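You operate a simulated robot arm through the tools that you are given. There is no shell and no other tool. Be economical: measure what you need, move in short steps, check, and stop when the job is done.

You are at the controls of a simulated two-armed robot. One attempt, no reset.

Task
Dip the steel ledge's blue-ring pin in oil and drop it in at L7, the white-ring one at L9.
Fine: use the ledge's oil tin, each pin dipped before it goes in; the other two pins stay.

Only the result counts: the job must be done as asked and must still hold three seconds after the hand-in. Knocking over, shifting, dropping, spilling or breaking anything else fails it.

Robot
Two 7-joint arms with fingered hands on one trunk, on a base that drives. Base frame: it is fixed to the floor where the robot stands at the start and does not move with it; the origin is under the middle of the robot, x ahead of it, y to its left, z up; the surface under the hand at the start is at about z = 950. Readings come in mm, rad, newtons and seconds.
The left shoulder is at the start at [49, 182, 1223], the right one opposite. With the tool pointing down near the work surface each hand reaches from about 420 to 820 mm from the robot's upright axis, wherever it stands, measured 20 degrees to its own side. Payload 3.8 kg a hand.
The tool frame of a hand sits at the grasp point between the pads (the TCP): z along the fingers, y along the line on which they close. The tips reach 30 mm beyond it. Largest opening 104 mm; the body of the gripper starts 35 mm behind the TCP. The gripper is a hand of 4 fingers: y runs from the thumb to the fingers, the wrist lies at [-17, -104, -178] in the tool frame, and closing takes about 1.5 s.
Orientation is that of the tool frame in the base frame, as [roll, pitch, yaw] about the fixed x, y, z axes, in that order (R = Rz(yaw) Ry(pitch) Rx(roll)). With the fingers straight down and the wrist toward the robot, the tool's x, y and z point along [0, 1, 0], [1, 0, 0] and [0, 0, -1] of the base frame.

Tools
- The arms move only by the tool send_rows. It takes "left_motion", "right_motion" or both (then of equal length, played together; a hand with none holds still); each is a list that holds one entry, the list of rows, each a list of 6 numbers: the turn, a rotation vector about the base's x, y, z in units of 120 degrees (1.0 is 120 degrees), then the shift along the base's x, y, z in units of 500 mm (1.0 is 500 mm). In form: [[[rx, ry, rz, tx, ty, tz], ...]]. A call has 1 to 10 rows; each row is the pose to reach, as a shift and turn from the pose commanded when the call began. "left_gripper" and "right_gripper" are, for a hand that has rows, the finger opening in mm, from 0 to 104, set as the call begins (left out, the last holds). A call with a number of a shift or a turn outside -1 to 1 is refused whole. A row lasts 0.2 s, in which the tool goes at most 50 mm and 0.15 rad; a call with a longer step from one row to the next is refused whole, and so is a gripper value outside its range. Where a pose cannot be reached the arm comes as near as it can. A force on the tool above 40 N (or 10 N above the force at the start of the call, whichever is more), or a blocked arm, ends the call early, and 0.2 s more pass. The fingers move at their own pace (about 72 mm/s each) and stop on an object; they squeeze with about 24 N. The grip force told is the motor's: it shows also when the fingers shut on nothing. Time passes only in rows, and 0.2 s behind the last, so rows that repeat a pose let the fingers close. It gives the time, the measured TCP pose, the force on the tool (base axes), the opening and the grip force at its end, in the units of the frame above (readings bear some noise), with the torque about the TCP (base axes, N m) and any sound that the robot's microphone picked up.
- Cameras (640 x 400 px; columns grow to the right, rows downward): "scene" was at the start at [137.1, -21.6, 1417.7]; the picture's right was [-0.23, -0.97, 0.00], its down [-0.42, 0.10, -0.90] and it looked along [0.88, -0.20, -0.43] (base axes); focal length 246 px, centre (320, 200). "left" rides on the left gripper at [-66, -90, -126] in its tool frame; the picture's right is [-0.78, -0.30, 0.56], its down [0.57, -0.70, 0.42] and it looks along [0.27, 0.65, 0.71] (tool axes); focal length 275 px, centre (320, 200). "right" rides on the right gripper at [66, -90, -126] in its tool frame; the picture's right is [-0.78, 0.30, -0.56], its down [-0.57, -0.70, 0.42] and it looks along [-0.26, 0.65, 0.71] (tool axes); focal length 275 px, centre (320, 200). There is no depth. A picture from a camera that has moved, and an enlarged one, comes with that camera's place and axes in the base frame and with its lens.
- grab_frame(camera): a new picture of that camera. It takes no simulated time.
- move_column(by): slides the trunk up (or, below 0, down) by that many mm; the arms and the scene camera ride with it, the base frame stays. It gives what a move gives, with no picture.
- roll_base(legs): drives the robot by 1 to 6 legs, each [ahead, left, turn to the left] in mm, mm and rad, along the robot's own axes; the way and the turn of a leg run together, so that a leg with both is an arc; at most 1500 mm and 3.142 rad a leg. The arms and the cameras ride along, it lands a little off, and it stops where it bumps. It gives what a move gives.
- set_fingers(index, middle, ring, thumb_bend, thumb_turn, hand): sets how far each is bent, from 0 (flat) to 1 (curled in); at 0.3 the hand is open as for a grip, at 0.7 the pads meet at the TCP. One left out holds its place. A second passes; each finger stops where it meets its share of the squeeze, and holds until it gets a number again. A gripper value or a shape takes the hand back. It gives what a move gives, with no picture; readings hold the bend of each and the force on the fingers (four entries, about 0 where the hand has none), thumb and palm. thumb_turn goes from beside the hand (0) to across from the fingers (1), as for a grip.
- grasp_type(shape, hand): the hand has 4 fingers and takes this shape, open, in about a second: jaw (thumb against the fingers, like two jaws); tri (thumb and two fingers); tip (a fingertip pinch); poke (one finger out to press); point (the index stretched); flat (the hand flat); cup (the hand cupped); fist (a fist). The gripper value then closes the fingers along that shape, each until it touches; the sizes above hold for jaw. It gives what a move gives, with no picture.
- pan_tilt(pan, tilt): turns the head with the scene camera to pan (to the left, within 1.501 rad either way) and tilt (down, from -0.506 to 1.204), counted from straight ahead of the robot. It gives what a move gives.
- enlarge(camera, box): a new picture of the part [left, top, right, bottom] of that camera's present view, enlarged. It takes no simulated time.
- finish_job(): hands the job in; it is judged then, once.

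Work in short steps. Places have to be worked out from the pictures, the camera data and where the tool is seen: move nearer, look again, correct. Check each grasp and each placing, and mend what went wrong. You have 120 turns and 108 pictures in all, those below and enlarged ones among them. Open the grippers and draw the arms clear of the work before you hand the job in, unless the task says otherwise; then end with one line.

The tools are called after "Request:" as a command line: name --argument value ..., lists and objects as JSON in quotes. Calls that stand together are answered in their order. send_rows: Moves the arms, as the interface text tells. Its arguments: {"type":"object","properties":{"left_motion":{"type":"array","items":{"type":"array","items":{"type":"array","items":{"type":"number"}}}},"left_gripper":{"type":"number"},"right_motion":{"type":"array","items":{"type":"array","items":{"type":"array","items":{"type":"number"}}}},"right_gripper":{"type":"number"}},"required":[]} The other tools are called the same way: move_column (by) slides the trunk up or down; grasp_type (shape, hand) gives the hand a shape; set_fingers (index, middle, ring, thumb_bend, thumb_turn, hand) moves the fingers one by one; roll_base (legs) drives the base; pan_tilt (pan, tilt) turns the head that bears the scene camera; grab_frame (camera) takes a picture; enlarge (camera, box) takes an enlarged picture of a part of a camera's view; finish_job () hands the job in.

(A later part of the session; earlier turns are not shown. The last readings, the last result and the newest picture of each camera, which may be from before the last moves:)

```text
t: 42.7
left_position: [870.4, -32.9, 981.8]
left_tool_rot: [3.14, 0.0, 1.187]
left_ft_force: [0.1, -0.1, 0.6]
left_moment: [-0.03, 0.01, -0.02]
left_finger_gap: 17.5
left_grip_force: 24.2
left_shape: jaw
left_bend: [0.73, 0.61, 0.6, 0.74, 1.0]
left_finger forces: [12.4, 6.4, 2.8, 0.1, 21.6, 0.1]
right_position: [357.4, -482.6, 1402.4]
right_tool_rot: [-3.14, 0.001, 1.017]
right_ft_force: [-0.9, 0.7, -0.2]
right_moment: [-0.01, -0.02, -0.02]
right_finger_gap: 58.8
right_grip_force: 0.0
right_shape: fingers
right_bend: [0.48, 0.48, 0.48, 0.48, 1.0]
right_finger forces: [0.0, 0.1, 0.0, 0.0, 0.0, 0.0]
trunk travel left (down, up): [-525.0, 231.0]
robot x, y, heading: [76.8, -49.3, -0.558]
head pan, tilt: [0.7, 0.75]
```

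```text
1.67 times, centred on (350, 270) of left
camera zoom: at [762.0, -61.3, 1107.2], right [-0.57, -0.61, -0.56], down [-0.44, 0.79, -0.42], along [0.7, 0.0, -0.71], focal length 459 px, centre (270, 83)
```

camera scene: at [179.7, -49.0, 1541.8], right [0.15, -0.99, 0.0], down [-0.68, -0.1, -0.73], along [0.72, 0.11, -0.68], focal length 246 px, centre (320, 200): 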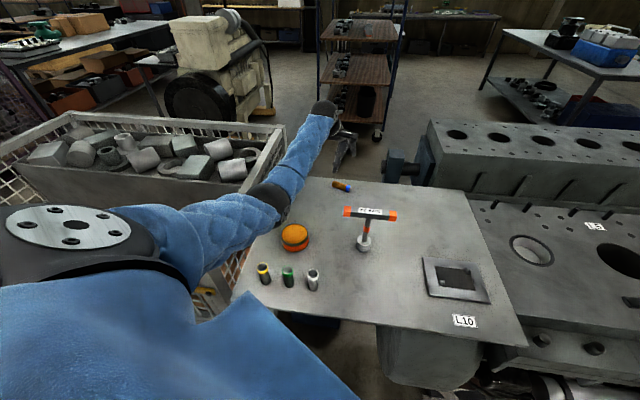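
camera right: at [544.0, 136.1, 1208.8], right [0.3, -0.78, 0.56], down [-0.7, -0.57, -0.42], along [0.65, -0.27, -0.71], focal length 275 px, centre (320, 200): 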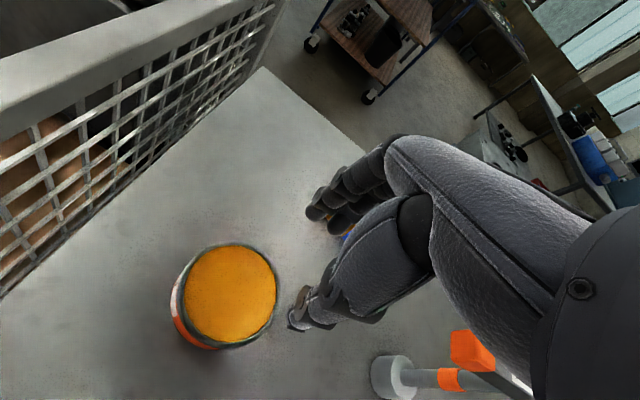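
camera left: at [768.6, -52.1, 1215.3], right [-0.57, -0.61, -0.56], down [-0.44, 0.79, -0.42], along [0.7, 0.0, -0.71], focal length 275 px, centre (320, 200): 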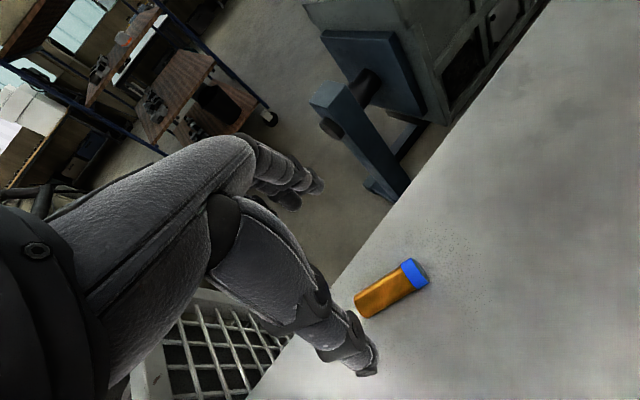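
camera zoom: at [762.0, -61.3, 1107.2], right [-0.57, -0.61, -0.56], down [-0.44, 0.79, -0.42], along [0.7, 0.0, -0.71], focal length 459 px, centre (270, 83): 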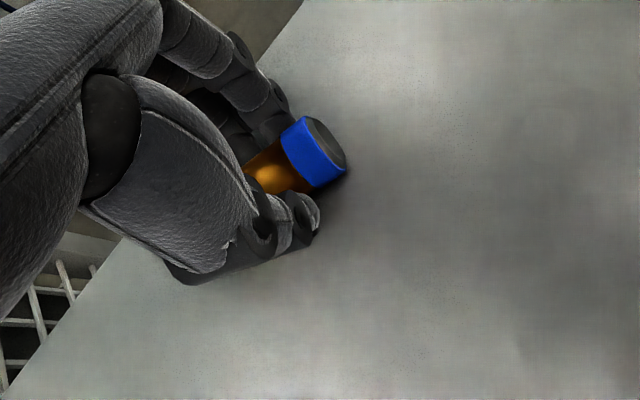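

All three fingers and the thumb hold. I lift 100 mm gently and check.

Request:
send_rows --left_motion '[[[0, 0, 0, 0, 0, 0.02], [0, 0, 0, 0, 0, 0.05], [0, 0, 0, 0, 0, 0.1], [0, 0, 0, 0, 0, 0.15], [0, 0, 0, 0, 0, 0.2]]]'

Request:
enlarge --camera "left" --box '[240, 150, 460, 390]'

```text
t: 43.9
left_position: [870.2, -34.4, 1085.8]
left_tool_rot: [-3.14, -0.001, 1.189]
left_ft_force: [0.0, 1.2, -1.6]
left_moment: [-0.05, -0.01, 0.03]
left_finger_gap: 18.0
left_grip_force: 23.6
left_shape: jaw
left_bend: [0.73, 0.61, 0.6, 0.74, 1.0]
left_finger forces: [12.5, 6.3, 2.8, 0.1, 21.5, 0.0]
right_position: [356.6, -483.2, 1402.7]
right_tool_rot: [3.14, 0.0, 1.018]
right_ft_force: [0.1, -0.2, 0.1]
right_moment: [0.02, 0.03, -0.02]
right_finger_gap: 58.9
right_grip_force: 0.1
right_shape: fingers
right_bend: [0.48, 0.48, 0.48, 0.48, 1.0]
right_finger forces: [0.0, 0.0, 0.1, 0.1, 0.0, 0.0]
trunk travel left (down, up): [-525.0, 231.0]
robot x, y, heading: [83.3, -53.8, -0.555]
head pan, tilt: [0.7, 0.75]
```

```text
1.67 times, centred on (350, 270) of left
camera zoom: at [762.2, -61.3, 1210.1], right [-0.57, -0.61, -0.56], down [-0.44, 0.79, -0.42], along [0.7, 0.0, -0.71], focal length 459 px, centre (270, 83)
```

zoom: 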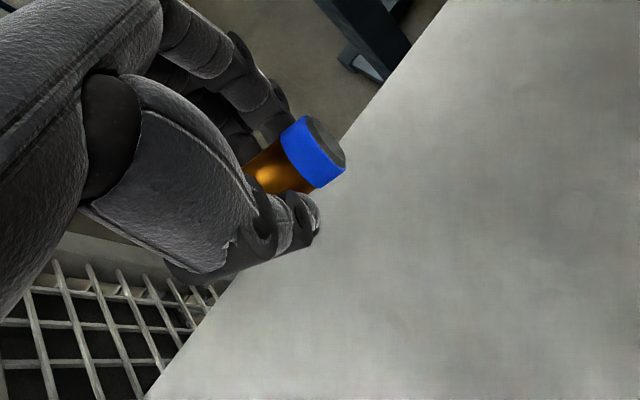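

The blue pin is securely held, horizontal across the fingers. I raise the left hand and bring it to its carry pose beside the robot, before driving.

Request:
send_rows --left_motion '[[[0, 0, 0, 0, 0, 0.09], [0, 0, 0, 0, 0, 0.18], [0, 0, 0, -0.02, -0.02, 0.26], [0, 0, -0.02, -0.07, -0.07, 0.32], [0, 0, -0.04, -0.13, -0.12, 0.36], [0, 0, -0.06, -0.19, -0.16, 0.4], [0, 0, -0.081, -0.25, -0.2, 0.44], [0, 0, -0.081, -0.31, -0.24, 0.48], [0, 0, -0.081, -0.37, -0.28, 0.48]]]'

Request:
roll_base --legs '[[-150, 0, 0], [0, 0, 0.553], [0, -310, 0]]'

Request:
pan_tilt --pan -0.3 --tilt 0.75

Request:
grab_frame --camera "scene"

```text
t: 45.9
left_position: [684.3, -171.7, 1322.4]
left_tool_rot: [-3.14, 0.0, 1.018]
left_ft_force: [-0.7, 0.0, -2.2]
left_moment: [-0.04, 0.0, 0.01]
left_finger_gap: 17.3
left_grip_force: 24.0
left_shape: jaw
left_bend: [0.73, 0.61, 0.61, 0.74, 1.0]
left_finger forces: [12.4, 6.3, 2.7, 0.0, 21.3, 0.0]
right_position: [357.6, -482.1, 1402.5]
right_tool_rot: [-3.142, 0.0, 1.018]
right_ft_force: [-0.2, 0.6, 0.0]
right_moment: [-0.02, -0.03, -0.04]
right_finger_gap: 59.0
right_grip_force: 0.1
right_shape: fingers
right_bend: [0.48, 0.48, 0.48, 0.48, 1.0]
right_finger forces: [0.1, 0.1, 0.0, 0.0, 0.0, 0.0]
trunk travel left (down, up): [-525.0, 231.0]
robot x, y, heading: [78.8, -47.7, -0.551]
head pan, tilt: [0.7, 0.75]
```

```text
t: 50.5
left_position: [533.2, -81.2, 1322.1]
left_tool_rot: [-3.141, 0.0, 1.562]
left_ft_force: [0.4, -0.2, -1.1]
left_moment: [0.01, 0.05, 0.02]
left_finger_gap: 17.7
left_grip_force: 24.2
left_shape: jaw
left_bend: [0.73, 0.61, 0.61, 0.74, 1.0]
left_finger forces: [12.5, 6.1, 2.6, 0.0, 21.1, 0.0]
right_position: [413.0, -514.7, 1402.3]
right_tool_rot: [-3.141, -0.001, 1.561]
right_ft_force: [0.1, 0.3, 0.4]
right_moment: [-0.02, -0.02, -0.02]
right_finger_gap: 59.0
right_grip_force: 0.1
right_shape: fingers
right_bend: [0.48, 0.48, 0.48, 0.48, 1.0]
right_finger forces: [0.0, 0.0, 0.0, 0.0, 0.0, 0.1]
trunk travel left (down, up): [-525.0, 231.0]
robot x, y, heading: [-46.4, -288.6, -0.013]
head pan, tilt: [0.7, 0.75]
```

```text
t: 51.8
left_position: [531.2, -80.4, 1323.0]
left_tool_rot: [3.141, 0.0, 1.563]
left_ft_force: [0.5, 0.0, -2.0]
left_moment: [-0.01, -0.01, -0.01]
left_finger_gap: 17.7
left_grip_force: 23.4
left_shape: jaw
left_bend: [0.73, 0.61, 0.61, 0.74, 1.0]
left_finger forces: [12.5, 6.2, 2.7, 0.0, 21.2, 0.0]
right_position: [413.6, -514.5, 1402.5]
right_tool_rot: [3.141, -0.001, 1.561]
right_ft_force: [0.1, 0.2, 0.0]
right_moment: [-0.02, -0.01, 0.0]
right_finger_gap: 58.8
right_grip_force: 0.1
right_shape: fingers
right_bend: [0.48, 0.48, 0.48, 0.48, 1.0]
right_finger forces: [0.0, 0.0, 0.0, 0.1, 0.0, 0.1]
trunk travel left (down, up): [-525.0, 231.0]
robot x, y, heading: [-51.7, -287.0, -0.012]
head pan, tilt: [-0.3, 0.75]
```

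```text
44 pictures are left
camera scene: at [49.0, -314.0, 1541.8], right [-0.3, -0.95, 0.0], down [-0.65, 0.21, -0.73], along [0.7, -0.22, -0.68], focal length 246 px, centre (320, 200)
```

scene: 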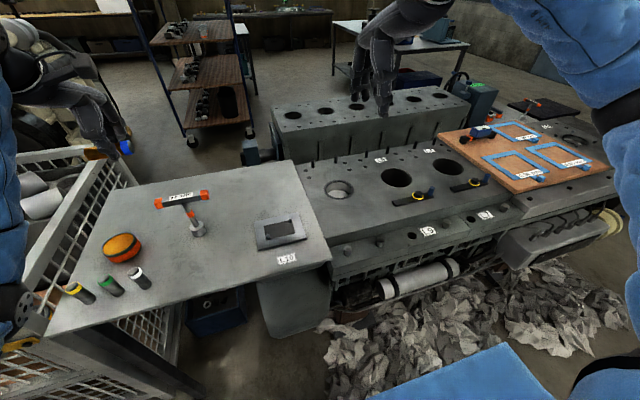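

Excellent view: L9 and L7 labels on the flange. I zoom there.

Request:
enlarge --camera "scene" --box '[320, 180, 540, 300]'

```text
2.91 times, centred on (430, 240) of scene
camera zoom: at [49.0, -314.0, 1541.8], right [-0.3, -0.95, 0.0], down [-0.65, 0.21, -0.73], along [0.7, -0.22, -0.68], focal length 716 px, centre (0, 84)
```

zoom: 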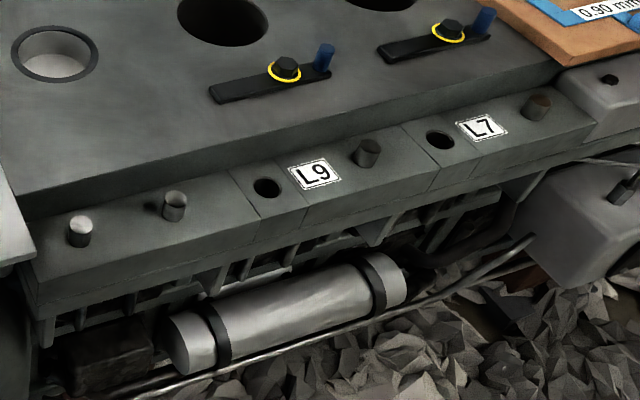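

L9 hole ≈(445,-748,912), L7 hole ≈(448,-988,912). I'll first stand the blue pin upright at the ledge's front edge, to regrasp from the top. I rotate the left hand toward a "handshake" pose (fingers ahead, ring up).

Request:
send_rows --left_motion '[[[-0.0385, -0.0385, 0.0385, -0.02, -0.01, -0.01], [-0.077, -0.077, 0.077, -0.04, -0.02, -0.02], [-0.1155, -0.1155, 0.1155, -0.06, -0.03, -0.03], [-0.154, -0.154, 0.154, -0.08, -0.04, -0.04], [-0.1925, -0.1925, 0.1925, -0.1, -0.05, -0.05], [-0.231, -0.231, 0.231, -0.12, -0.06, -0.06], [-0.2695, -0.2695, 0.2695, -0.14, -0.07, -0.07], [-0.308, -0.308, 0.308, -0.16, -0.08, -0.08]]]'

Request:
send_rows --left_motion '[[[-0.0385, -0.0385, 0.0385, -0.01, 0, -0.01], [-0.077, -0.077, 0.077, -0.02, 0, -0.02], [-0.1155, -0.1155, 0.1155, -0.03, 0, -0.03], [-0.154, -0.154, 0.154, -0.04, 0, -0.04], [-0.1925, -0.1925, 0.1925, -0.05, 0, -0.05], [-0.231, -0.231, 0.231, -0.06, 0, -0.06], [-0.2695, -0.2695, 0.2695, -0.07, 0, -0.08]]]'

Request:
pan_tilt --pan 0.3 --tilt 0.8

Request:
grab_frame --camera "scene"

Request:
grab_frame --camera "left"

```text
t: 53.6
left_position: [449.6, -120.0, 1281.6]
left_tool_rot: [2.645, 0.78, 2.048]
left_ft_force: [0.7, -0.4, -1.6]
left_moment: [0.0, 0.02, 0.0]
left_finger_gap: 17.6
left_grip_force: 23.3
left_shape: jaw
left_bend: [0.73, 0.61, 0.61, 0.74, 1.0]
left_finger forces: [12.5, 6.2, 2.7, 0.0, 21.9, 0.0]
right_position: [411.6, -516.6, 1402.9]
right_tool_rot: [3.141, -0.001, 1.561]
right_ft_force: [0.6, -1.4, -0.2]
right_moment: [0.03, -0.02, 0.04]
right_finger_gap: 58.8
right_grip_force: 0.1
right_shape: fingers
right_bend: [0.48, 0.48, 0.48, 0.48, 1.0]
right_finger forces: [0.0, 0.0, 0.0, 0.0, 0.1, 0.0]
trunk travel left (down, up): [-525.0, 231.0]
robot x, y, heading: [-50.3, -286.9, -0.014]
head pan, tilt: [-0.3, 0.75]
```

```text
t: 54.4
left_position: [442.9, -81.3, 1271.8]
left_tool_rot: [2.265, 0.915, 1.988]
left_ft_force: [0.0, 0.3, -2.6]
left_moment: [-0.03, 0.05, 0.0]
left_finger_gap: 17.4
left_grip_force: 24.1
left_shape: jaw
left_bend: [0.73, 0.61, 0.61, 0.74, 1.0]
left_finger forces: [12.8, 6.2, 2.9, 0.0, 22.7, 0.0]
right_position: [411.1, -515.2, 1403.1]
right_tool_rot: [-3.14, 0.0, 1.559]
right_ft_force: [-0.9, -0.3, -0.3]
right_moment: [0.0, 0.0, 0.0]
right_finger_gap: 58.8
right_grip_force: 0.0
right_shape: fingers
right_bend: [0.48, 0.48, 0.48, 0.48, 1.0]
right_finger forces: [0.1, 0.1, 0.0, 0.0, 0.1, 0.1]
trunk travel left (down, up): [-525.0, 231.0]
robot x, y, heading: [-46.7, -287.4, -0.007]
head pan, tilt: [-0.3, 0.75]
stopped in row 3 (left hand): the arm was blocked; the commanded pose is now the measured one
```

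```text
t: 55.4
left_position: [445.2, -81.6, 1272.4]
left_tool_rot: [2.265, 0.916, 1.988]
left_ft_force: [-0.5, -0.6, -1.9]
left_moment: [-0.01, 0.02, -0.01]
left_finger_gap: 17.3
left_grip_force: 23.5
left_shape: jaw
left_bend: [0.73, 0.61, 0.61, 0.74, 1.0]
left_finger forces: [12.8, 6.1, 2.9, 0.1, 22.7, 0.0]
right_position: [412.4, -514.5, 1403.0]
right_tool_rot: [-3.141, 0.0, 1.561]
right_ft_force: [0.4, -0.1, 0.6]
right_moment: [0.01, -0.01, 0.02]
right_finger_gap: 59.0
right_grip_force: 0.0
right_shape: fingers
right_bend: [0.48, 0.48, 0.48, 0.48, 1.0]
right_finger forces: [0.0, 0.1, 0.0, 0.1, 0.0, 0.1]
trunk travel left (down, up): [-525.0, 231.0]
robot x, y, heading: [-49.8, -288.2, -0.01]
head pan, tilt: [0.3, 0.799]
```

```text
42 pictures are left
camera scene: at [47.2, -266.0, 1537.8], right [0.29, -0.96, 0.0], down [-0.69, -0.2, -0.7], along [0.67, 0.2, -0.72], focal length 246 px, centre (320, 200)
```

scene: 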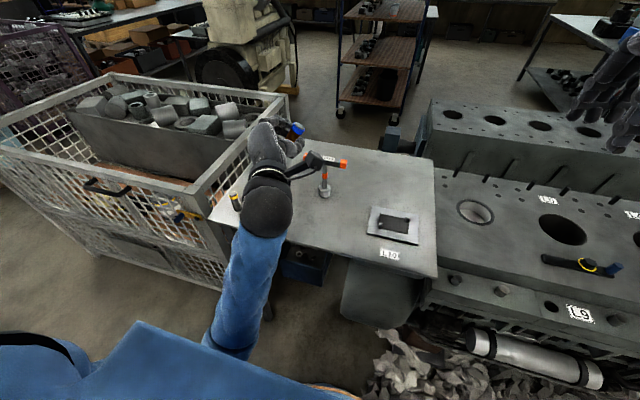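

```text
41 pictures are left
camera left: at [315.4, -172.9, 1331.8], right [0.6, -0.76, 0.26], down [0.01, -0.32, -0.95], along [0.8, 0.57, -0.19], focal length 275 px, centre (320, 200)
```

left: 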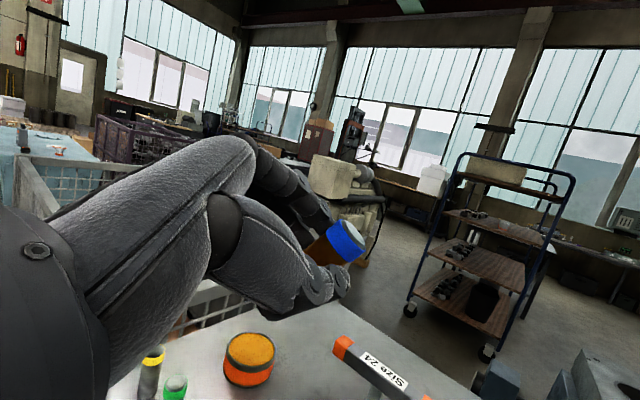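

The arm got blocked at 37° short of upright (likely a joint limit at this high pose). I first move lower to about (420,-130,1120), then finish the rotation.

Request:
send_rows --left_motion '[[[0, 0, 0, 0, -0.02, -0.07], [0, 0, 0, -0.01, -0.04, -0.14], [0, 0, 0, -0.02, -0.06, -0.21], [0, 0, 0, -0.04, -0.08, -0.28], [0, 0, 0, -0.05, -0.1, -0.3]]]'

Request:
send_rows --left_motion '[[[-0.05732, -0.02536, 0, 0, 0, 0], [-0.11464, -0.05072, 0, 0, 0, 0], [-0.17196, -0.07608, 0, 0, 0, 0], [-0.22928, -0.10144, 0, 0, 0, 0], [-0.2866, -0.1268, 0, 0, 0, 0]]]'

Request:
grab_frame --camera "scene"

```text
t: 56.0
left_position: [444.0, -70.1, 1212.8]
left_tool_rot: [2.121, 0.739, 1.873]
left_ft_force: [-0.6, 0.1, -1.9]
left_moment: [0.0, -0.01, 0.01]
left_finger_gap: 17.2
left_grip_force: 24.0
left_shape: jaw
left_bend: [0.73, 0.61, 0.61, 0.74, 1.0]
left_finger forces: [12.7, 6.1, 2.9, 0.1, 22.7, 0.0]
right_position: [411.4, -514.2, 1403.4]
right_tool_rot: [3.141, 0.002, 1.561]
right_ft_force: [0.2, -0.6, -0.6]
right_moment: [0.0, -0.01, -0.02]
right_finger_gap: 58.8
right_grip_force: 0.0
right_shape: fingers
right_bend: [0.48, 0.48, 0.48, 0.48, 1.0]
right_finger forces: [0.0, 0.0, 0.0, 0.0, 0.1, 0.0]
trunk travel left (down, up): [-525.0, 231.0]
robot x, y, heading: [-48.1, -287.2, -0.013]
head pan, tilt: [0.3, 0.799]
stopped in row 3 (left hand): the arm was blocked; the commanded pose is now the measured one
```

```text
t: 56.6
left_position: [446.6, -43.9, 1213.9]
left_tool_rot: [1.979, 0.785, 1.751]
left_ft_force: [0.1, 0.6, -2.2]
left_moment: [-0.03, 0.02, -0.02]
left_finger_gap: 17.3
left_grip_force: 23.8
left_shape: jaw
left_bend: [0.73, 0.61, 0.61, 0.74, 1.0]
left_finger forces: [12.7, 6.2, 2.9, 0.0, 22.7, 0.1]
right_position: [412.7, -514.7, 1401.2]
right_tool_rot: [3.141, 0.0, 1.559]
right_ft_force: [-0.2, -0.1, -0.1]
right_moment: [0.0, -0.01, 0.0]
right_finger_gap: 59.0
right_grip_force: 0.1
right_shape: fingers
right_bend: [0.48, 0.48, 0.48, 0.48, 1.0]
right_finger forces: [0.0, 0.0, 0.1, 0.1, 0.0, 0.1]
trunk travel left (down, up): [-525.0, 231.0]
robot x, y, heading: [-46.1, -289.4, -0.011]
head pan, tilt: [0.3, 0.799]
stopped in row 3 (left hand): the arm was blocked; the commanded pose is now the measured one
```

```text
40 pictures are left
camera scene: at [47.6, -265.8, 1537.8], right [0.29, -0.96, 0.0], down [-0.69, -0.21, -0.7], along [0.67, 0.2, -0.72], focal length 246 px, centre (320, 200)
```

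scene: 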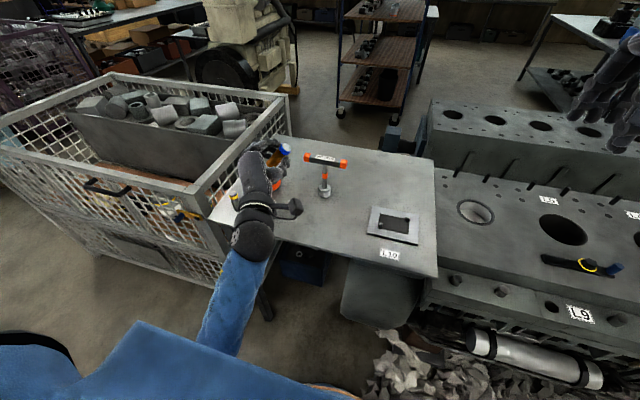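

The arm is cramped: the wrist sits 104 mm right of the grasp point. I drive back 65 and right 150 so the forearm has room, then retry the rotation.

Request:
roll_base --legs '[[-65, -150, 0]]'

Request:
send_rows --left_motion '[[[0, 0, 0, 0.02, 0.08, -0.02], [0, 0, 0, 0.04, 0.16, -0.04], [0, 0, 0, 0.06, 0.2, -0.08]]]'

Request:
grab_frame --camera "left"

```text
t: 58.1
left_position: [380.0, -200.2, 1215.9]
left_tool_rot: [1.976, 0.787, 1.745]
left_ft_force: [0.2, -0.1, -1.6]
left_moment: [0.01, 0.02, 0.03]
left_finger_gap: 17.4
left_grip_force: 24.1
left_shape: jaw
left_bend: [0.73, 0.61, 0.61, 0.74, 1.0]
left_finger forces: [12.7, 6.2, 2.9, 0.0, 22.7, 0.1]
right_position: [342.3, -672.6, 1401.9]
right_tool_rot: [3.14, -0.002, 1.557]
right_ft_force: [0.9, 0.1, 0.7]
right_moment: [0.02, 0.05, -0.03]
right_finger_gap: 59.0
right_grip_force: 0.1
right_shape: fingers
right_bend: [0.48, 0.48, 0.48, 0.48, 1.0]
right_finger forces: [0.0, 0.0, 0.0, 0.0, 0.0, 0.0]
trunk travel left (down, up): [-525.0, 231.0]
robot x, y, heading: [-117.0, -441.3, -0.013]
head pan, tilt: [0.3, 0.799]
```

```text
t: 58.9
left_position: [409.5, -98.3, 1177.4]
left_tool_rot: [1.979, 0.789, 1.746]
left_ft_force: [0.4, 0.1, -2.2]
left_moment: [0.02, 0.05, 0.03]
left_finger_gap: 17.4
left_grip_force: 24.5
left_shape: jaw
left_bend: [0.73, 0.61, 0.61, 0.74, 1.0]
left_finger forces: [12.8, 6.0, 2.7, 0.0, 22.7, 0.1]
right_position: [343.9, -669.3, 1401.6]
right_tool_rot: [-3.139, -0.001, 1.557]
right_ft_force: [-0.1, 0.4, 0.6]
right_moment: [-0.03, 0.02, 0.0]
right_finger_gap: 58.8
right_grip_force: 0.1
right_shape: fingers
right_bend: [0.48, 0.48, 0.48, 0.48, 1.0]
right_finger forces: [0.0, 0.0, 0.0, 0.0, 0.0, 0.0]
trunk travel left (down, up): [-525.0, 231.0]
robot x, y, heading: [-116.8, -439.1, -0.009]
head pan, tilt: [0.3, 0.799]
```

```text
39 pictures are left
camera left: at [272.4, -195.4, 1200.3], right [0.54, -0.81, 0.2], down [0.14, -0.15, -0.98], along [0.83, 0.56, 0.03], focal length 275 px, centre (320, 200)
```

left: 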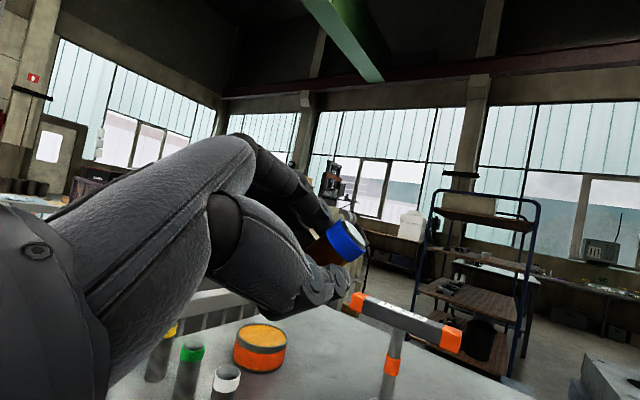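

Room is better. I finish the upright rotation (45° about the hand's pointing axis).

Request:
send_rows --left_motion '[[[-0.0613, -0.0109, 0, 0, 0, 0], [-0.1227, -0.0217, 0, 0, 0, 0], [-0.184, -0.0326, 0, 0, 0, 0], [-0.2453, -0.0435, 0, 0, 0, 0], [-0.3067, -0.0543, 0, 0, 0, 0], [-0.368, -0.0652, 0, 0, 0, 0]]]'

Request:
grab_frame --camera "scene"

```text
t: 59.9
left_position: [408.3, -65.3, 1190.0]
left_tool_rot: [1.934, 1.113, 1.709]
left_ft_force: [0.5, -0.5, -2.1]
left_moment: [0.0, 0.06, 0.02]
left_finger_gap: 17.3
left_grip_force: 23.6
left_shape: jaw
left_bend: [0.73, 0.61, 0.61, 0.74, 1.0]
left_finger forces: [12.9, 6.1, 3.0, 0.0, 22.5, 0.1]
right_position: [345.0, -669.7, 1402.0]
right_tool_rot: [-3.141, 0.001, 1.556]
right_ft_force: [-1.2, 0.1, -0.8]
right_moment: [0.0, 0.0, 0.0]
right_finger_gap: 58.9
right_grip_force: 0.0
right_shape: fingers
right_bend: [0.48, 0.48, 0.48, 0.48, 1.0]
right_finger forces: [0.0, 0.0, 0.1, 0.1, 0.1, 0.1]
trunk travel left (down, up): [-525.0, 231.0]
robot x, y, heading: [-117.7, -440.1, -0.013]
head pan, tilt: [0.3, 0.799]
stopped in row 4 (left hand): the arm was blocked; the commanded pose is now the measured one
```

```text
38 pictures are left
camera scene: at [-20.2, -418.3, 1537.8], right [0.28, -0.96, 0.0], down [-0.69, -0.2, -0.7], along [0.67, 0.2, -0.72], focal length 246 px, centre (320, 200)
```

scene: 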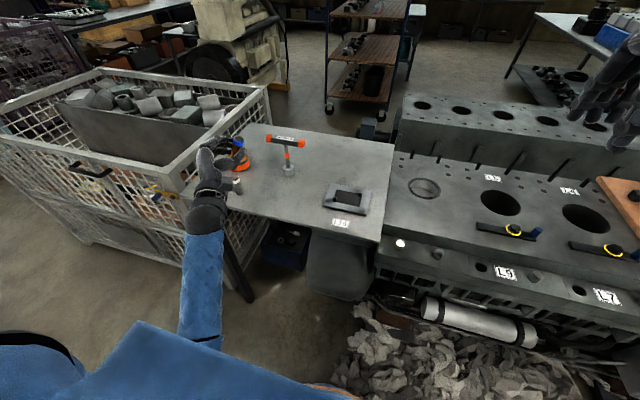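

Now only 26° short of upright; more room to the left would help. I turn the robot right 0.3 rad, then bring the hand back left and continue rotating.

Request:
roll_base --legs '[[0, 0, -0.3]]'

Request:
send_rows --left_motion '[[[0, 0, 0.035, -0.04, 0.06, -0.03], [0, 0, 0.07, -0.08, 0.12, -0.06], [0, 0, 0.105, -0.12, 0.18, -0.09], [0, 0, 0.14, -0.15, 0.24, -0.1]]]'

```text
t: 61.3
left_position: [495.5, -243.3, 1188.6]
left_tool_rot: [1.929, 1.111, 1.396]
left_ft_force: [1.1, 0.1, -1.5]
left_moment: [0.05, 0.03, -0.01]
left_finger_gap: 17.3
left_grip_force: 23.8
left_shape: jaw
left_bend: [0.73, 0.61, 0.61, 0.74, 1.0]
left_finger forces: [12.9, 6.1, 3.0, 0.0, 22.6, 0.0]
right_position: [253.5, -797.3, 1401.4]
right_tool_rot: [-3.142, 0.001, 1.248]
right_ft_force: [-0.1, 0.1, -0.2]
right_moment: [0.03, 0.02, -0.02]
right_finger_gap: 58.7
right_grip_force: 0.1
right_shape: fingers
right_bend: [0.48, 0.48, 0.48, 0.48, 1.0]
right_finger forces: [0.1, 0.0, 0.0, 0.0, 0.1, 0.1]
trunk travel left (down, up): [-525.0, 231.0]
robot x, y, heading: [-115.9, -440.4, -0.324]
head pan, tilt: [0.3, 0.799]
```

```text
t: 62.1
left_position: [453.7, -127.1, 1187.9]
left_tool_rot: [1.794, 0.966, 1.486]
left_ft_force: [0.2, 0.8, -1.0]
left_moment: [0.02, 0.02, -0.01]
left_finger_gap: 17.3
left_grip_force: 24.0
left_shape: jaw
left_bend: [0.73, 0.61, 0.61, 0.74, 1.0]
left_finger forces: [12.9, 6.0, 2.8, 0.1, 22.7, 0.0]
right_position: [254.1, -798.1, 1402.0]
right_tool_rot: [3.141, 0.002, 1.249]
right_ft_force: [0.0, -0.2, -0.3]
right_moment: [0.0, -0.05, -0.04]
right_finger_gap: 58.9
right_grip_force: 0.0
right_shape: fingers
right_bend: [0.48, 0.48, 0.48, 0.48, 1.0]
right_finger forces: [0.1, 0.0, 0.1, 0.0, 0.0, 0.0]
trunk travel left (down, up): [-525.0, 231.0]
robot x, y, heading: [-117.2, -438.8, -0.323]
head pan, tilt: [0.3, 0.799]
stopped in row 4 (left hand): the arm was blocked; the commanded pose is now the measured one
```

Pointing outward makes it worse, so pointing inward (toward -y) should help. I yaw the hand inward 0.6 rad here, then check.

Request:
send_rows --left_motion '[[[0, 0, -0.057, -0.02, -0.03, 0], [0, 0, -0.114, -0.04, -0.06, 0], [0, 0, -0.171, -0.06, -0.09, 0], [0, 0, -0.228, -0.08, -0.12, 0], [0, 0, -0.2865, -0.1, -0.15, 0]]]'

Request:
send_rows --left_motion '[[[-0.05, 0.03, 0, 0, 0, 0], [-0.1, 0.06, 0, 0, 0, 0], [-0.15, 0.09, 0, 0, 0, 0], [-0.2, 0.12, 0, 0, 0, 0], [-0.25, 0.15, 0, 0, 0, 0]]]'

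```text
t: 63.3
left_position: [406.2, -203.1, 1186.9]
left_tool_rot: [1.794, 0.971, 0.882]
left_ft_force: [0.7, -0.6, -2.1]
left_moment: [0.02, 0.06, 0.04]
left_finger_gap: 17.4
left_grip_force: 23.9
left_shape: jaw
left_bend: [0.73, 0.61, 0.61, 0.74, 1.0]
left_finger forces: [12.7, 5.7, 2.7, 0.0, 22.1, 0.1]
right_position: [252.5, -798.7, 1402.2]
right_tool_rot: [-3.142, 0.003, 1.248]
right_ft_force: [-0.7, -0.2, -0.1]
right_moment: [0.01, 0.0, -0.04]
right_finger_gap: 58.9
right_grip_force: 0.0
right_shape: fingers
right_bend: [0.48, 0.48, 0.48, 0.48, 1.0]
right_finger forces: [0.0, 0.0, 0.1, 0.1, 0.1, 0.0]
trunk travel left (down, up): [-525.0, 231.0]
robot x, y, heading: [-113.3, -443.3, -0.322]
head pan, tilt: [0.3, 0.799]
```

```text
t: 64.5
left_position: [404.8, -204.4, 1186.2]
left_tool_rot: [0.17, 1.49, -0.71]
left_ft_force: [0.6, -0.4, -2.7]
left_moment: [0.0, 0.06, 0.0]
left_finger_gap: 17.1
left_grip_force: 24.2
left_shape: jaw
left_bend: [0.73, 0.61, 0.61, 0.74, 1.0]
left_finger forces: [12.7, 6.1, 2.9, 0.0, 21.5, 0.1]
right_position: [252.4, -799.9, 1402.2]
right_tool_rot: [-3.139, 0.0, 1.247]
right_ft_force: [-0.5, 0.7, -0.8]
right_moment: [0.01, -0.02, 0.03]
right_finger_gap: 58.8
right_grip_force: 0.2
right_shape: fingers
right_bend: [0.48, 0.48, 0.48, 0.48, 1.0]
right_finger forces: [0.0, 0.0, 0.1, 0.0, 0.0, 0.0]
trunk travel left (down, up): [-525.0, 231.0]
robot x, y, heading: [-115.2, -438.5, -0.322]
head pan, tilt: [0.3, 0.799]
```

Pin is now within 5° of vertical. I turn the robot left 0.45 rad so the fingers point mostly ahead over the ledge's front edge.

Request:
roll_base --legs '[[0, 0, 0.45]]'

Request:
send_rows --left_motion '[[[0.02, 0.02, 0, 0.08, -0.03, -0.03], [0.03, 0.035, 0, 0.16, -0.06, -0.06], [0.03, 0.035, 0, 0.24, -0.1, -0.1], [0.03, 0.035, 0, 0.3, -0.15, -0.15]]]'

Request:
grab_frame --camera "scene"

Request:
grab_frame --camera "left"

```text
t: 66.2
left_position: [248.2, 1.3, 1186.9]
left_tool_rot: [0.176, 1.488, -0.253]
left_ft_force: [-0.1, 0.1, -1.2]
left_moment: [0.03, -0.01, -0.01]
left_finger_gap: 17.4
left_grip_force: 23.8
left_shape: jaw
left_bend: [0.73, 0.61, 0.61, 0.74, 1.0]
left_finger forces: [12.7, 6.0, 2.9, 0.0, 21.3, 0.1]
right_position: [371.1, -600.6, 1402.5]
right_tool_rot: [3.14, 0.001, 1.701]
right_ft_force: [0.3, -0.1, -0.4]
right_moment: [0.02, -0.02, 0.0]
right_finger_gap: 58.7
right_grip_force: 0.0
right_shape: fingers
right_bend: [0.48, 0.48, 0.48, 0.48, 1.0]
right_finger forces: [0.0, 0.0, 0.1, 0.0, 0.1, 0.1]
trunk travel left (down, up): [-525.0, 231.0]
robot x, y, heading: [-115.9, -439.8, 0.133]
head pan, tilt: [0.3, 0.799]
```

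```text
t: 67.2
left_position: [403.5, -76.4, 1108.2]
left_tool_rot: [1.852, 1.527, 1.421]
left_ft_force: [-0.3, 0.5, -2.3]
left_moment: [0.04, 0.02, -0.01]
left_finger_gap: 17.5
left_grip_force: 24.1
left_shape: jaw
left_bend: [0.73, 0.61, 0.61, 0.74, 1.0]
left_finger forces: [12.6, 5.9, 2.8, 0.1, 21.1, 0.1]
right_position: [372.3, -601.4, 1401.5]
right_tool_rot: [-3.139, -0.001, 1.701]
right_ft_force: [0.0, 0.9, -0.5]
right_moment: [-0.01, 0.05, 0.0]
right_finger_gap: 58.9
right_grip_force: 0.0
right_shape: fingers
right_bend: [0.48, 0.48, 0.48, 0.48, 1.0]
right_finger forces: [0.0, 0.0, 0.1, 0.0, 0.0, 0.1]
trunk travel left (down, up): [-525.0, 231.0]
robot x, y, heading: [-114.6, -444.6, 0.136]
head pan, tilt: [0.3, 0.799]
```

```text
37 pictures are left
camera scene: at [-23.5, -405.6, 1537.7], right [0.42, -0.91, 0.0], down [-0.65, -0.3, -0.7], along [0.63, 0.29, -0.72], focal length 246 px, centre (320, 200)
```

scene: 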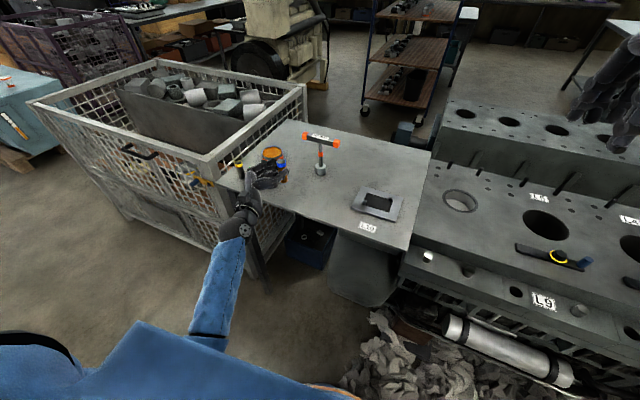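

```text
36 pictures are left
camera left: at [250.4, -107.9, 1171.4], right [0.38, -0.53, 0.76], down [0.1, -0.79, -0.61], along [0.92, 0.3, -0.25], focal length 275 px, centre (320, 200)
```

left: 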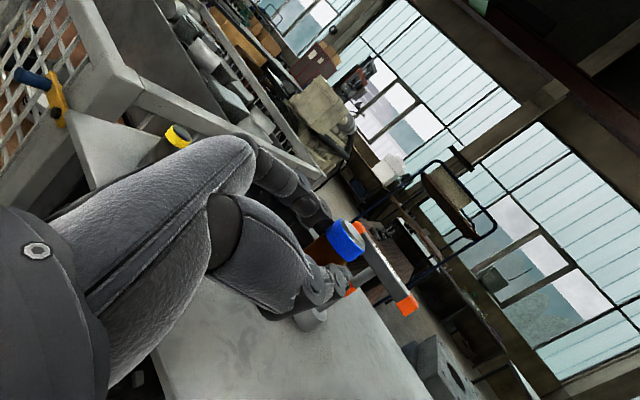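

The pin is upright to within ~3°, about at (421,-84). I lower toward the ledge edge (shifting 15 mm to -y away from the white pin).

Request:
send_rows --left_motion '[[[0, 0, 0, 0.003, -0.02, -0.05], [0, 0, 0, 0.006, -0.03, -0.12], [0, 0, 0, 0.006, -0.03, -0.17]]]'

Request:
enlarge --camera "scene" --box '[210, 130, 350, 230]'

Request:
grab_frame --camera "left"

```text
t: 68.0
left_position: [406.3, -90.2, 1022.5]
left_tool_rot: [1.79, 1.527, 1.36]
left_ft_force: [0.2, 0.7, -0.5]
left_moment: [0.05, 0.08, 0.02]
left_finger_gap: 17.4
left_grip_force: 23.5
left_shape: jaw
left_bend: [0.73, 0.61, 0.61, 0.74, 1.0]
left_finger forces: [12.6, 6.0, 2.9, 0.0, 21.4, 0.0]
right_position: [371.2, -600.1, 1402.2]
right_tool_rot: [-3.139, -0.001, 1.701]
right_ft_force: [-0.3, 0.7, -0.1]
right_moment: [0.02, -0.03, 0.01]
right_finger_gap: 58.9
right_grip_force: 0.0
right_shape: fingers
right_bend: [0.48, 0.48, 0.48, 0.48, 1.0]
right_finger forces: [0.1, 0.1, 0.1, 0.0, 0.1, 0.0]
trunk travel left (down, up): [-525.0, 231.0]
robot x, y, heading: [-115.5, -440.2, 0.129]
head pan, tilt: [0.3, 0.799]
```

```text
4.00 times, centred on (280, 180) of scene
camera zoom: at [-24.2, -404.9, 1537.8], right [0.42, -0.91, 0.0], down [-0.65, -0.3, -0.7], along [0.63, 0.29, -0.72], focal length 985 px, centre (480, 280)
```

zoom: 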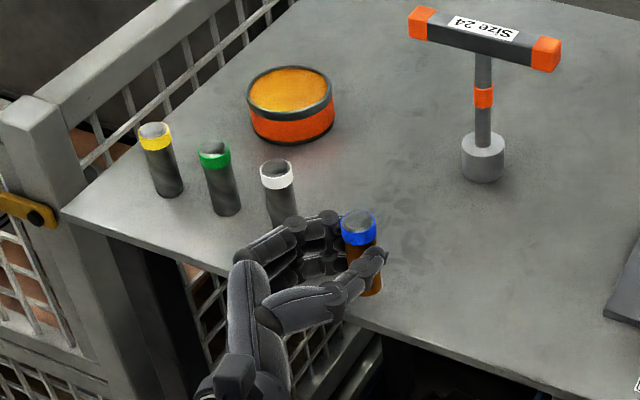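

```text
34 pictures are left
camera left: at [252.8, -123.3, 1086.2], right [0.38, -0.53, 0.76], down [0.1, -0.79, -0.61], along [0.92, 0.3, -0.24], focal length 275 px, centre (320, 200)
```

left: 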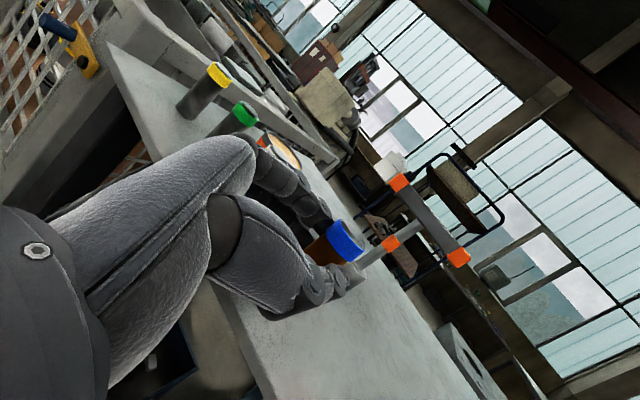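

Pin is vertical above the front edge zone; edge is at x≈408 and pin at ≈421, so I move 9 mm further in, and lower to z≈1000.

Request:
send_rows --left_motion '[[[0, 0, 0, 0.018, 0, -0.01], [0, 0, 0, 0.018, 0, -0.03], [0, 0, 0, 0.018, 0, -0.044]]]'

Request:
send_rows --left_motion '[[[0, 0, 0, 0, 0, -0.006], [0, 0, 0, 0, 0, -0.01]]]'

Request:
enlarge --camera "scene" --box '[250, 160, 330, 220]'

```text
t: 68.8
left_position: [411.5, -91.2, 1004.2]
left_tool_rot: [1.78, 1.531, 1.35]
left_ft_force: [0.3, -0.6, -2.0]
left_moment: [0.05, 0.02, 0.01]
left_finger_gap: 17.2
left_grip_force: 24.1
left_shape: jaw
left_bend: [0.73, 0.61, 0.61, 0.74, 1.0]
left_finger forces: [12.6, 6.0, 2.9, 0.0, 21.4, 0.1]
right_position: [372.3, -600.0, 1403.0]
right_tool_rot: [-3.141, 0.0, 1.703]
right_ft_force: [0.0, 0.8, -0.4]
right_moment: [-0.01, -0.02, 0.0]
right_finger_gap: 58.6
right_grip_force: 0.1
right_shape: fingers
right_bend: [0.48, 0.48, 0.48, 0.48, 1.0]
right_finger forces: [0.1, 0.0, 0.0, 0.0, 0.0, 0.1]
trunk travel left (down, up): [-525.0, 231.0]
robot x, y, heading: [-117.9, -445.9, 0.126]
head pan, tilt: [0.3, 0.799]
```

```text
t: 69.4
left_position: [411.0, -90.2, 999.1]
left_tool_rot: [1.829, 1.527, 1.399]
left_ft_force: [-0.9, -0.1, -2.1]
left_moment: [0.01, 0.05, 0.02]
left_finger_gap: 17.5
left_grip_force: 23.8
left_shape: jaw
left_bend: [0.73, 0.61, 0.61, 0.74, 1.0]
left_finger forces: [12.6, 6.1, 2.9, 0.1, 21.4, 0.0]
right_position: [371.8, -601.7, 1402.3]
right_tool_rot: [-3.141, 0.001, 1.701]
right_ft_force: [-0.2, 0.1, 0.1]
right_moment: [0.01, -0.02, -0.01]
right_finger_gap: 58.8
right_grip_force: 0.1
right_shape: fingers
right_bend: [0.48, 0.48, 0.48, 0.48, 1.0]
right_finger forces: [0.0, 0.0, 0.0, 0.0, 0.0, 0.1]
trunk travel left (down, up): [-525.0, 231.0]
robot x, y, heading: [-116.7, -441.9, 0.138]
head pan, tilt: [0.3, 0.799]
```

```text
6.67 times, centred on (290, 190) of scene
camera zoom: at [-24.5, -405.2, 1537.8], right [0.42, -0.91, 0.0], down [-0.65, -0.3, -0.7], along [0.63, 0.29, -0.72], focal length 1641 px, centre (520, 267)
```

zoom: 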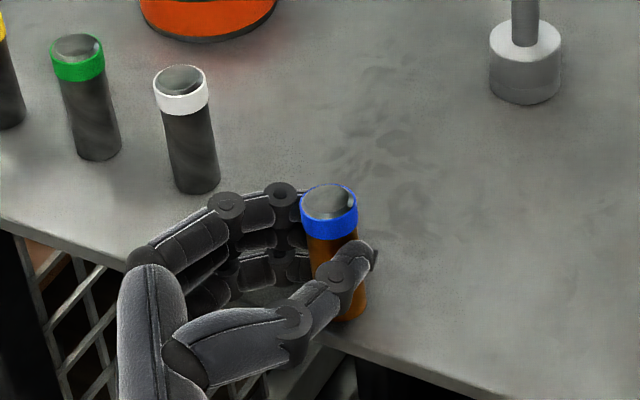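

Pin parallels the standing white pin; no contact yet. I continue down in small steps.

Request:
send_rows --left_motion '[[[0, 0, 0, 0, 0, -0.004], [0, 0, 0, 0, 0, -0.008], [0, 0, 0, 0, 0, -0.01]]]'

Request:
send_rows --left_motion '[[[0, 0, 0, 0, 0, -0.004], [0, 0, 0, 0, 0, -0.006]]]'

```text
t: 70.2
left_position: [410.2, -89.4, 996.1]
left_tool_rot: [1.762, 1.529, 1.331]
left_ft_force: [-0.1, -0.3, -0.7]
left_moment: [-0.01, 0.0, 0.0]
left_finger_gap: 17.5
left_grip_force: 24.2
left_shape: jaw
left_bend: [0.73, 0.61, 0.61, 0.74, 1.0]
left_finger forces: [12.6, 6.0, 2.8, 0.0, 21.4, 0.1]
right_position: [372.3, -600.4, 1402.4]
right_tool_rot: [-3.14, 0.0, 1.701]
right_ft_force: [0.4, -0.3, -0.2]
right_moment: [0.01, 0.01, 0.04]
right_finger_gap: 58.6
right_grip_force: 0.0
right_shape: fingers
right_bend: [0.48, 0.48, 0.48, 0.48, 1.0]
right_finger forces: [0.0, 0.0, 0.0, 0.0, 0.0, 0.0]
trunk travel left (down, up): [-525.0, 231.0]
robot x, y, heading: [-119.0, -438.4, 0.133]
head pan, tilt: [0.3, 0.799]
```

```text
t: 70.8
left_position: [411.9, -88.8, 993.8]
left_tool_rot: [1.697, 1.528, 1.268]
left_ft_force: [0.1, -0.2, 8.0]
left_moment: [-0.02, -0.21, -0.01]
left_finger_gap: 17.6
left_grip_force: 23.5
left_shape: jaw
left_bend: [0.73, 0.61, 0.62, 0.74, 1.0]
left_finger forces: [12.7, 5.4, 2.6, 0.0, 21.8, 0.0]
right_position: [370.1, -601.2, 1402.2]
right_tool_rot: [3.142, -0.001, 1.701]
right_ft_force: [0.9, -0.8, 0.2]
right_moment: [-0.02, 0.03, 0.04]
right_finger_gap: 58.8
right_grip_force: 0.0
right_shape: fingers
right_bend: [0.48, 0.48, 0.48, 0.48, 1.0]
right_finger forces: [0.0, 0.0, 0.1, 0.1, 0.0, 0.0]
trunk travel left (down, up): [-525.0, 231.0]
robot x, y, heading: [-113.5, -442.2, 0.13]
head pan, tilt: [0.3, 0.799]
```

Contact on the ledge (8 N). I release gently by small finger openings.

Request:
set_fingers --hand "left" --index 0.64 --middle 0.52 --ring 0.52 --thumb_bend 0.67

Request:
enlarge --camera "scene" --box '[250, 160, 330, 220]'

```text
t: 71.8
left_position: [409.6, -89.4, 991.9]
left_tool_rot: [1.849, 1.527, 1.418]
left_ft_force: [-1.3, -1.4, 2.1]
left_moment: [-0.06, -0.02, -0.02]
left_finger_gap: 22.5
left_grip_force: 4.1
left_shape: fingers
left_bend: [0.61, 0.52, 0.52, 0.65, 1.0]
left_finger forces: [2.6, 0.0, 0.1, 0.0, 4.0, 0.0]
right_position: [372.3, -601.0, 1402.5]
right_tool_rot: [3.14, 0.0, 1.703]
right_ft_force: [0.8, 0.6, 0.6]
right_moment: [0.01, 0.02, 0.05]
right_finger_gap: 59.1
right_grip_force: 0.0
right_shape: fingers
right_bend: [0.48, 0.48, 0.48, 0.48, 1.0]
right_finger forces: [0.0, 0.1, 0.0, 0.1, 0.0, 0.0]
trunk travel left (down, up): [-525.0, 231.0]
robot x, y, heading: [-117.0, -443.0, 0.132]
head pan, tilt: [0.3, 0.799]
```

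```text
6.67 times, centred on (290, 190) of scene
camera zoom: at [-25.2, -405.6, 1537.9], right [0.42, -0.91, 0.0], down [-0.65, -0.3, -0.7], along [0.63, 0.29, -0.72], focal length 1641 px, centre (520, 267)
```

zoom: 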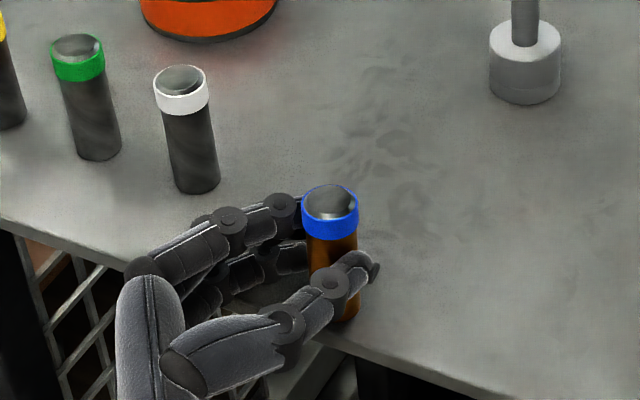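

Still upright. I open further.

Request:
set_fingers --hand "left" --index 0.5 --middle 0.42 --ring 0.42 --thumb_bend 0.55

Request:
enlarge --camera "scene" --box '[250, 160, 330, 220]'

```text
t: 72.8
left_position: [410.0, -89.4, 991.7]
left_tool_rot: [1.822, 1.526, 1.391]
left_ft_force: [0.1, 0.3, 0.2]
left_moment: [0.0, -0.03, -0.02]
left_finger_gap: 47.0
left_grip_force: 0.1
left_shape: fingers
left_bend: [0.5, 0.42, 0.42, 0.55, 1.0]
left_finger forces: [0.0, 0.1, 0.0, 0.0, 0.0, 0.0]
right_position: [371.4, -600.6, 1402.3]
right_tool_rot: [-3.141, 0.0, 1.701]
right_ft_force: [0.0, 0.7, -0.3]
right_moment: [-0.01, 0.02, 0.02]
right_finger_gap: 58.6
right_grip_force: 0.2
right_shape: fingers
right_bend: [0.48, 0.48, 0.48, 0.48, 1.0]
right_finger forces: [0.0, 0.1, 0.1, 0.0, 0.0, 0.0]
trunk travel left (down, up): [-525.0, 231.0]
robot x, y, heading: [-117.3, -440.9, 0.127]
head pan, tilt: [0.3, 0.799]
```

```text
6.67 times, centred on (290, 190) of scene
camera zoom: at [-24.7, -405.3, 1537.8], right [0.42, -0.91, 0.0], down [-0.65, -0.3, -0.7], along [0.63, 0.29, -0.72], focal length 1641 px, centre (520, 267)
```

zoom: 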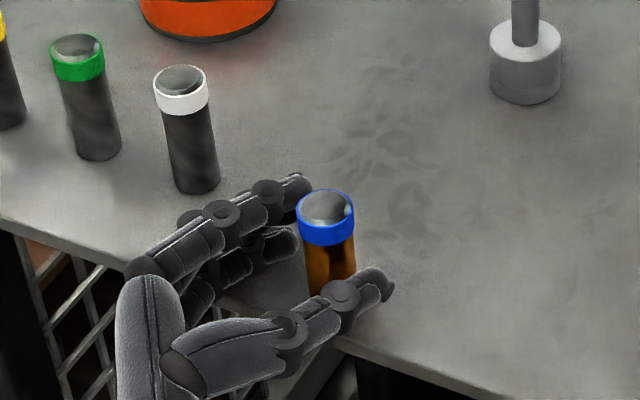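

Standing free. I open thumb a bit more and withdraw the hand straight back along its fingers.

Request:
set_fingers --hand "left" --index 0.42 --thumb_bend 0.4

Request:
send_rows --left_motion '[[[0, 0, 0, -0.03, 0.0135, 0], [0, 0, 0, -0.08, 0.036, 0], [0, 0, 0, -0.14, 0.063, 0], [0, 0, 0, -0.21, 0.09, 0.02], [0, 0, 0, -0.27, 0.11, 0.06]]]'

Request:
grab_frame --camera "scene"

```text
t: 73.8
left_position: [411.0, -89.5, 991.9]
left_tool_rot: [1.819, 1.527, 1.387]
left_ft_force: [0.9, -0.5, 0.0]
left_moment: [-0.01, 0.02, -0.01]
left_finger_gap: 76.3
left_grip_force: 0.1
left_shape: fingers
left_bend: [0.42, 0.42, 0.42, 0.4, 1.0]
left_finger forces: [0.0, 0.1, 0.0, 0.0, 0.0, 0.0]
right_position: [372.0, -601.4, 1402.5]
right_tool_rot: [-3.142, -0.001, 1.701]
right_ft_force: [-0.2, -0.3, -0.2]
right_moment: [0.01, 0.0, -0.01]
right_finger_gap: 58.6
right_grip_force: 0.0
right_shape: fingers
right_bend: [0.48, 0.48, 0.48, 0.48, 1.0]
right_finger forces: [0.1, 0.1, 0.1, 0.0, 0.1, 0.0]
trunk travel left (down, up): [-525.0, 231.0]
robot x, y, heading: [-114.8, -443.5, 0.13]
head pan, tilt: [0.3, 0.799]
```

```text
t: 75.0
left_position: [275.9, -34.3, 1022.5]
left_tool_rot: [1.792, 1.528, 1.359]
left_ft_force: [1.0, -0.4, 0.7]
left_moment: [0.0, 0.03, 0.01]
left_finger_gap: 76.6
left_grip_force: 0.0
left_shape: fingers
left_bend: [0.42, 0.42, 0.42, 0.4, 1.0]
left_finger forces: [0.1, 0.0, 0.1, 0.0, 0.1, 0.1]
right_position: [371.3, -601.1, 1402.7]
right_tool_rot: [-3.14, 0.0, 1.702]
right_ft_force: [0.1, -0.5, 0.4]
right_moment: [0.03, -0.02, 0.0]
right_finger_gap: 58.6
right_grip_force: 0.0
right_shape: fingers
right_bend: [0.48, 0.48, 0.48, 0.48, 1.0]
right_finger forces: [0.1, 0.0, 0.0, 0.0, 0.0, 0.0]
trunk travel left (down, up): [-525.0, 231.0]
robot x, y, heading: [-117.3, -442.0, 0.132]
head pan, tilt: [0.3, 0.799]
```

```text
30 pictures are left
camera scene: at [-25.6, -405.3, 1537.9], right [0.42, -0.91, 0.0], down [-0.65, -0.3, -0.7], along [0.63, 0.29, -0.72], focal length 246 px, centre (320, 200)
```

scene: 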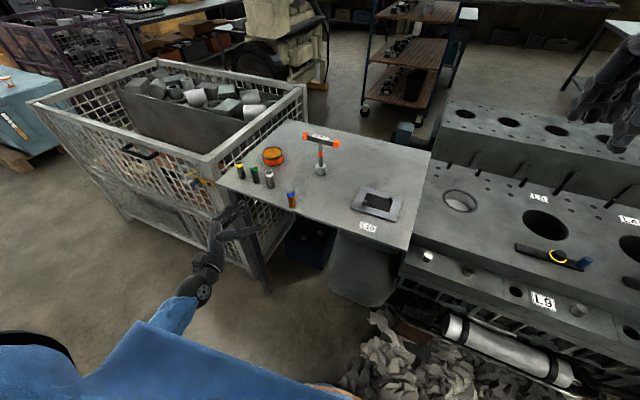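

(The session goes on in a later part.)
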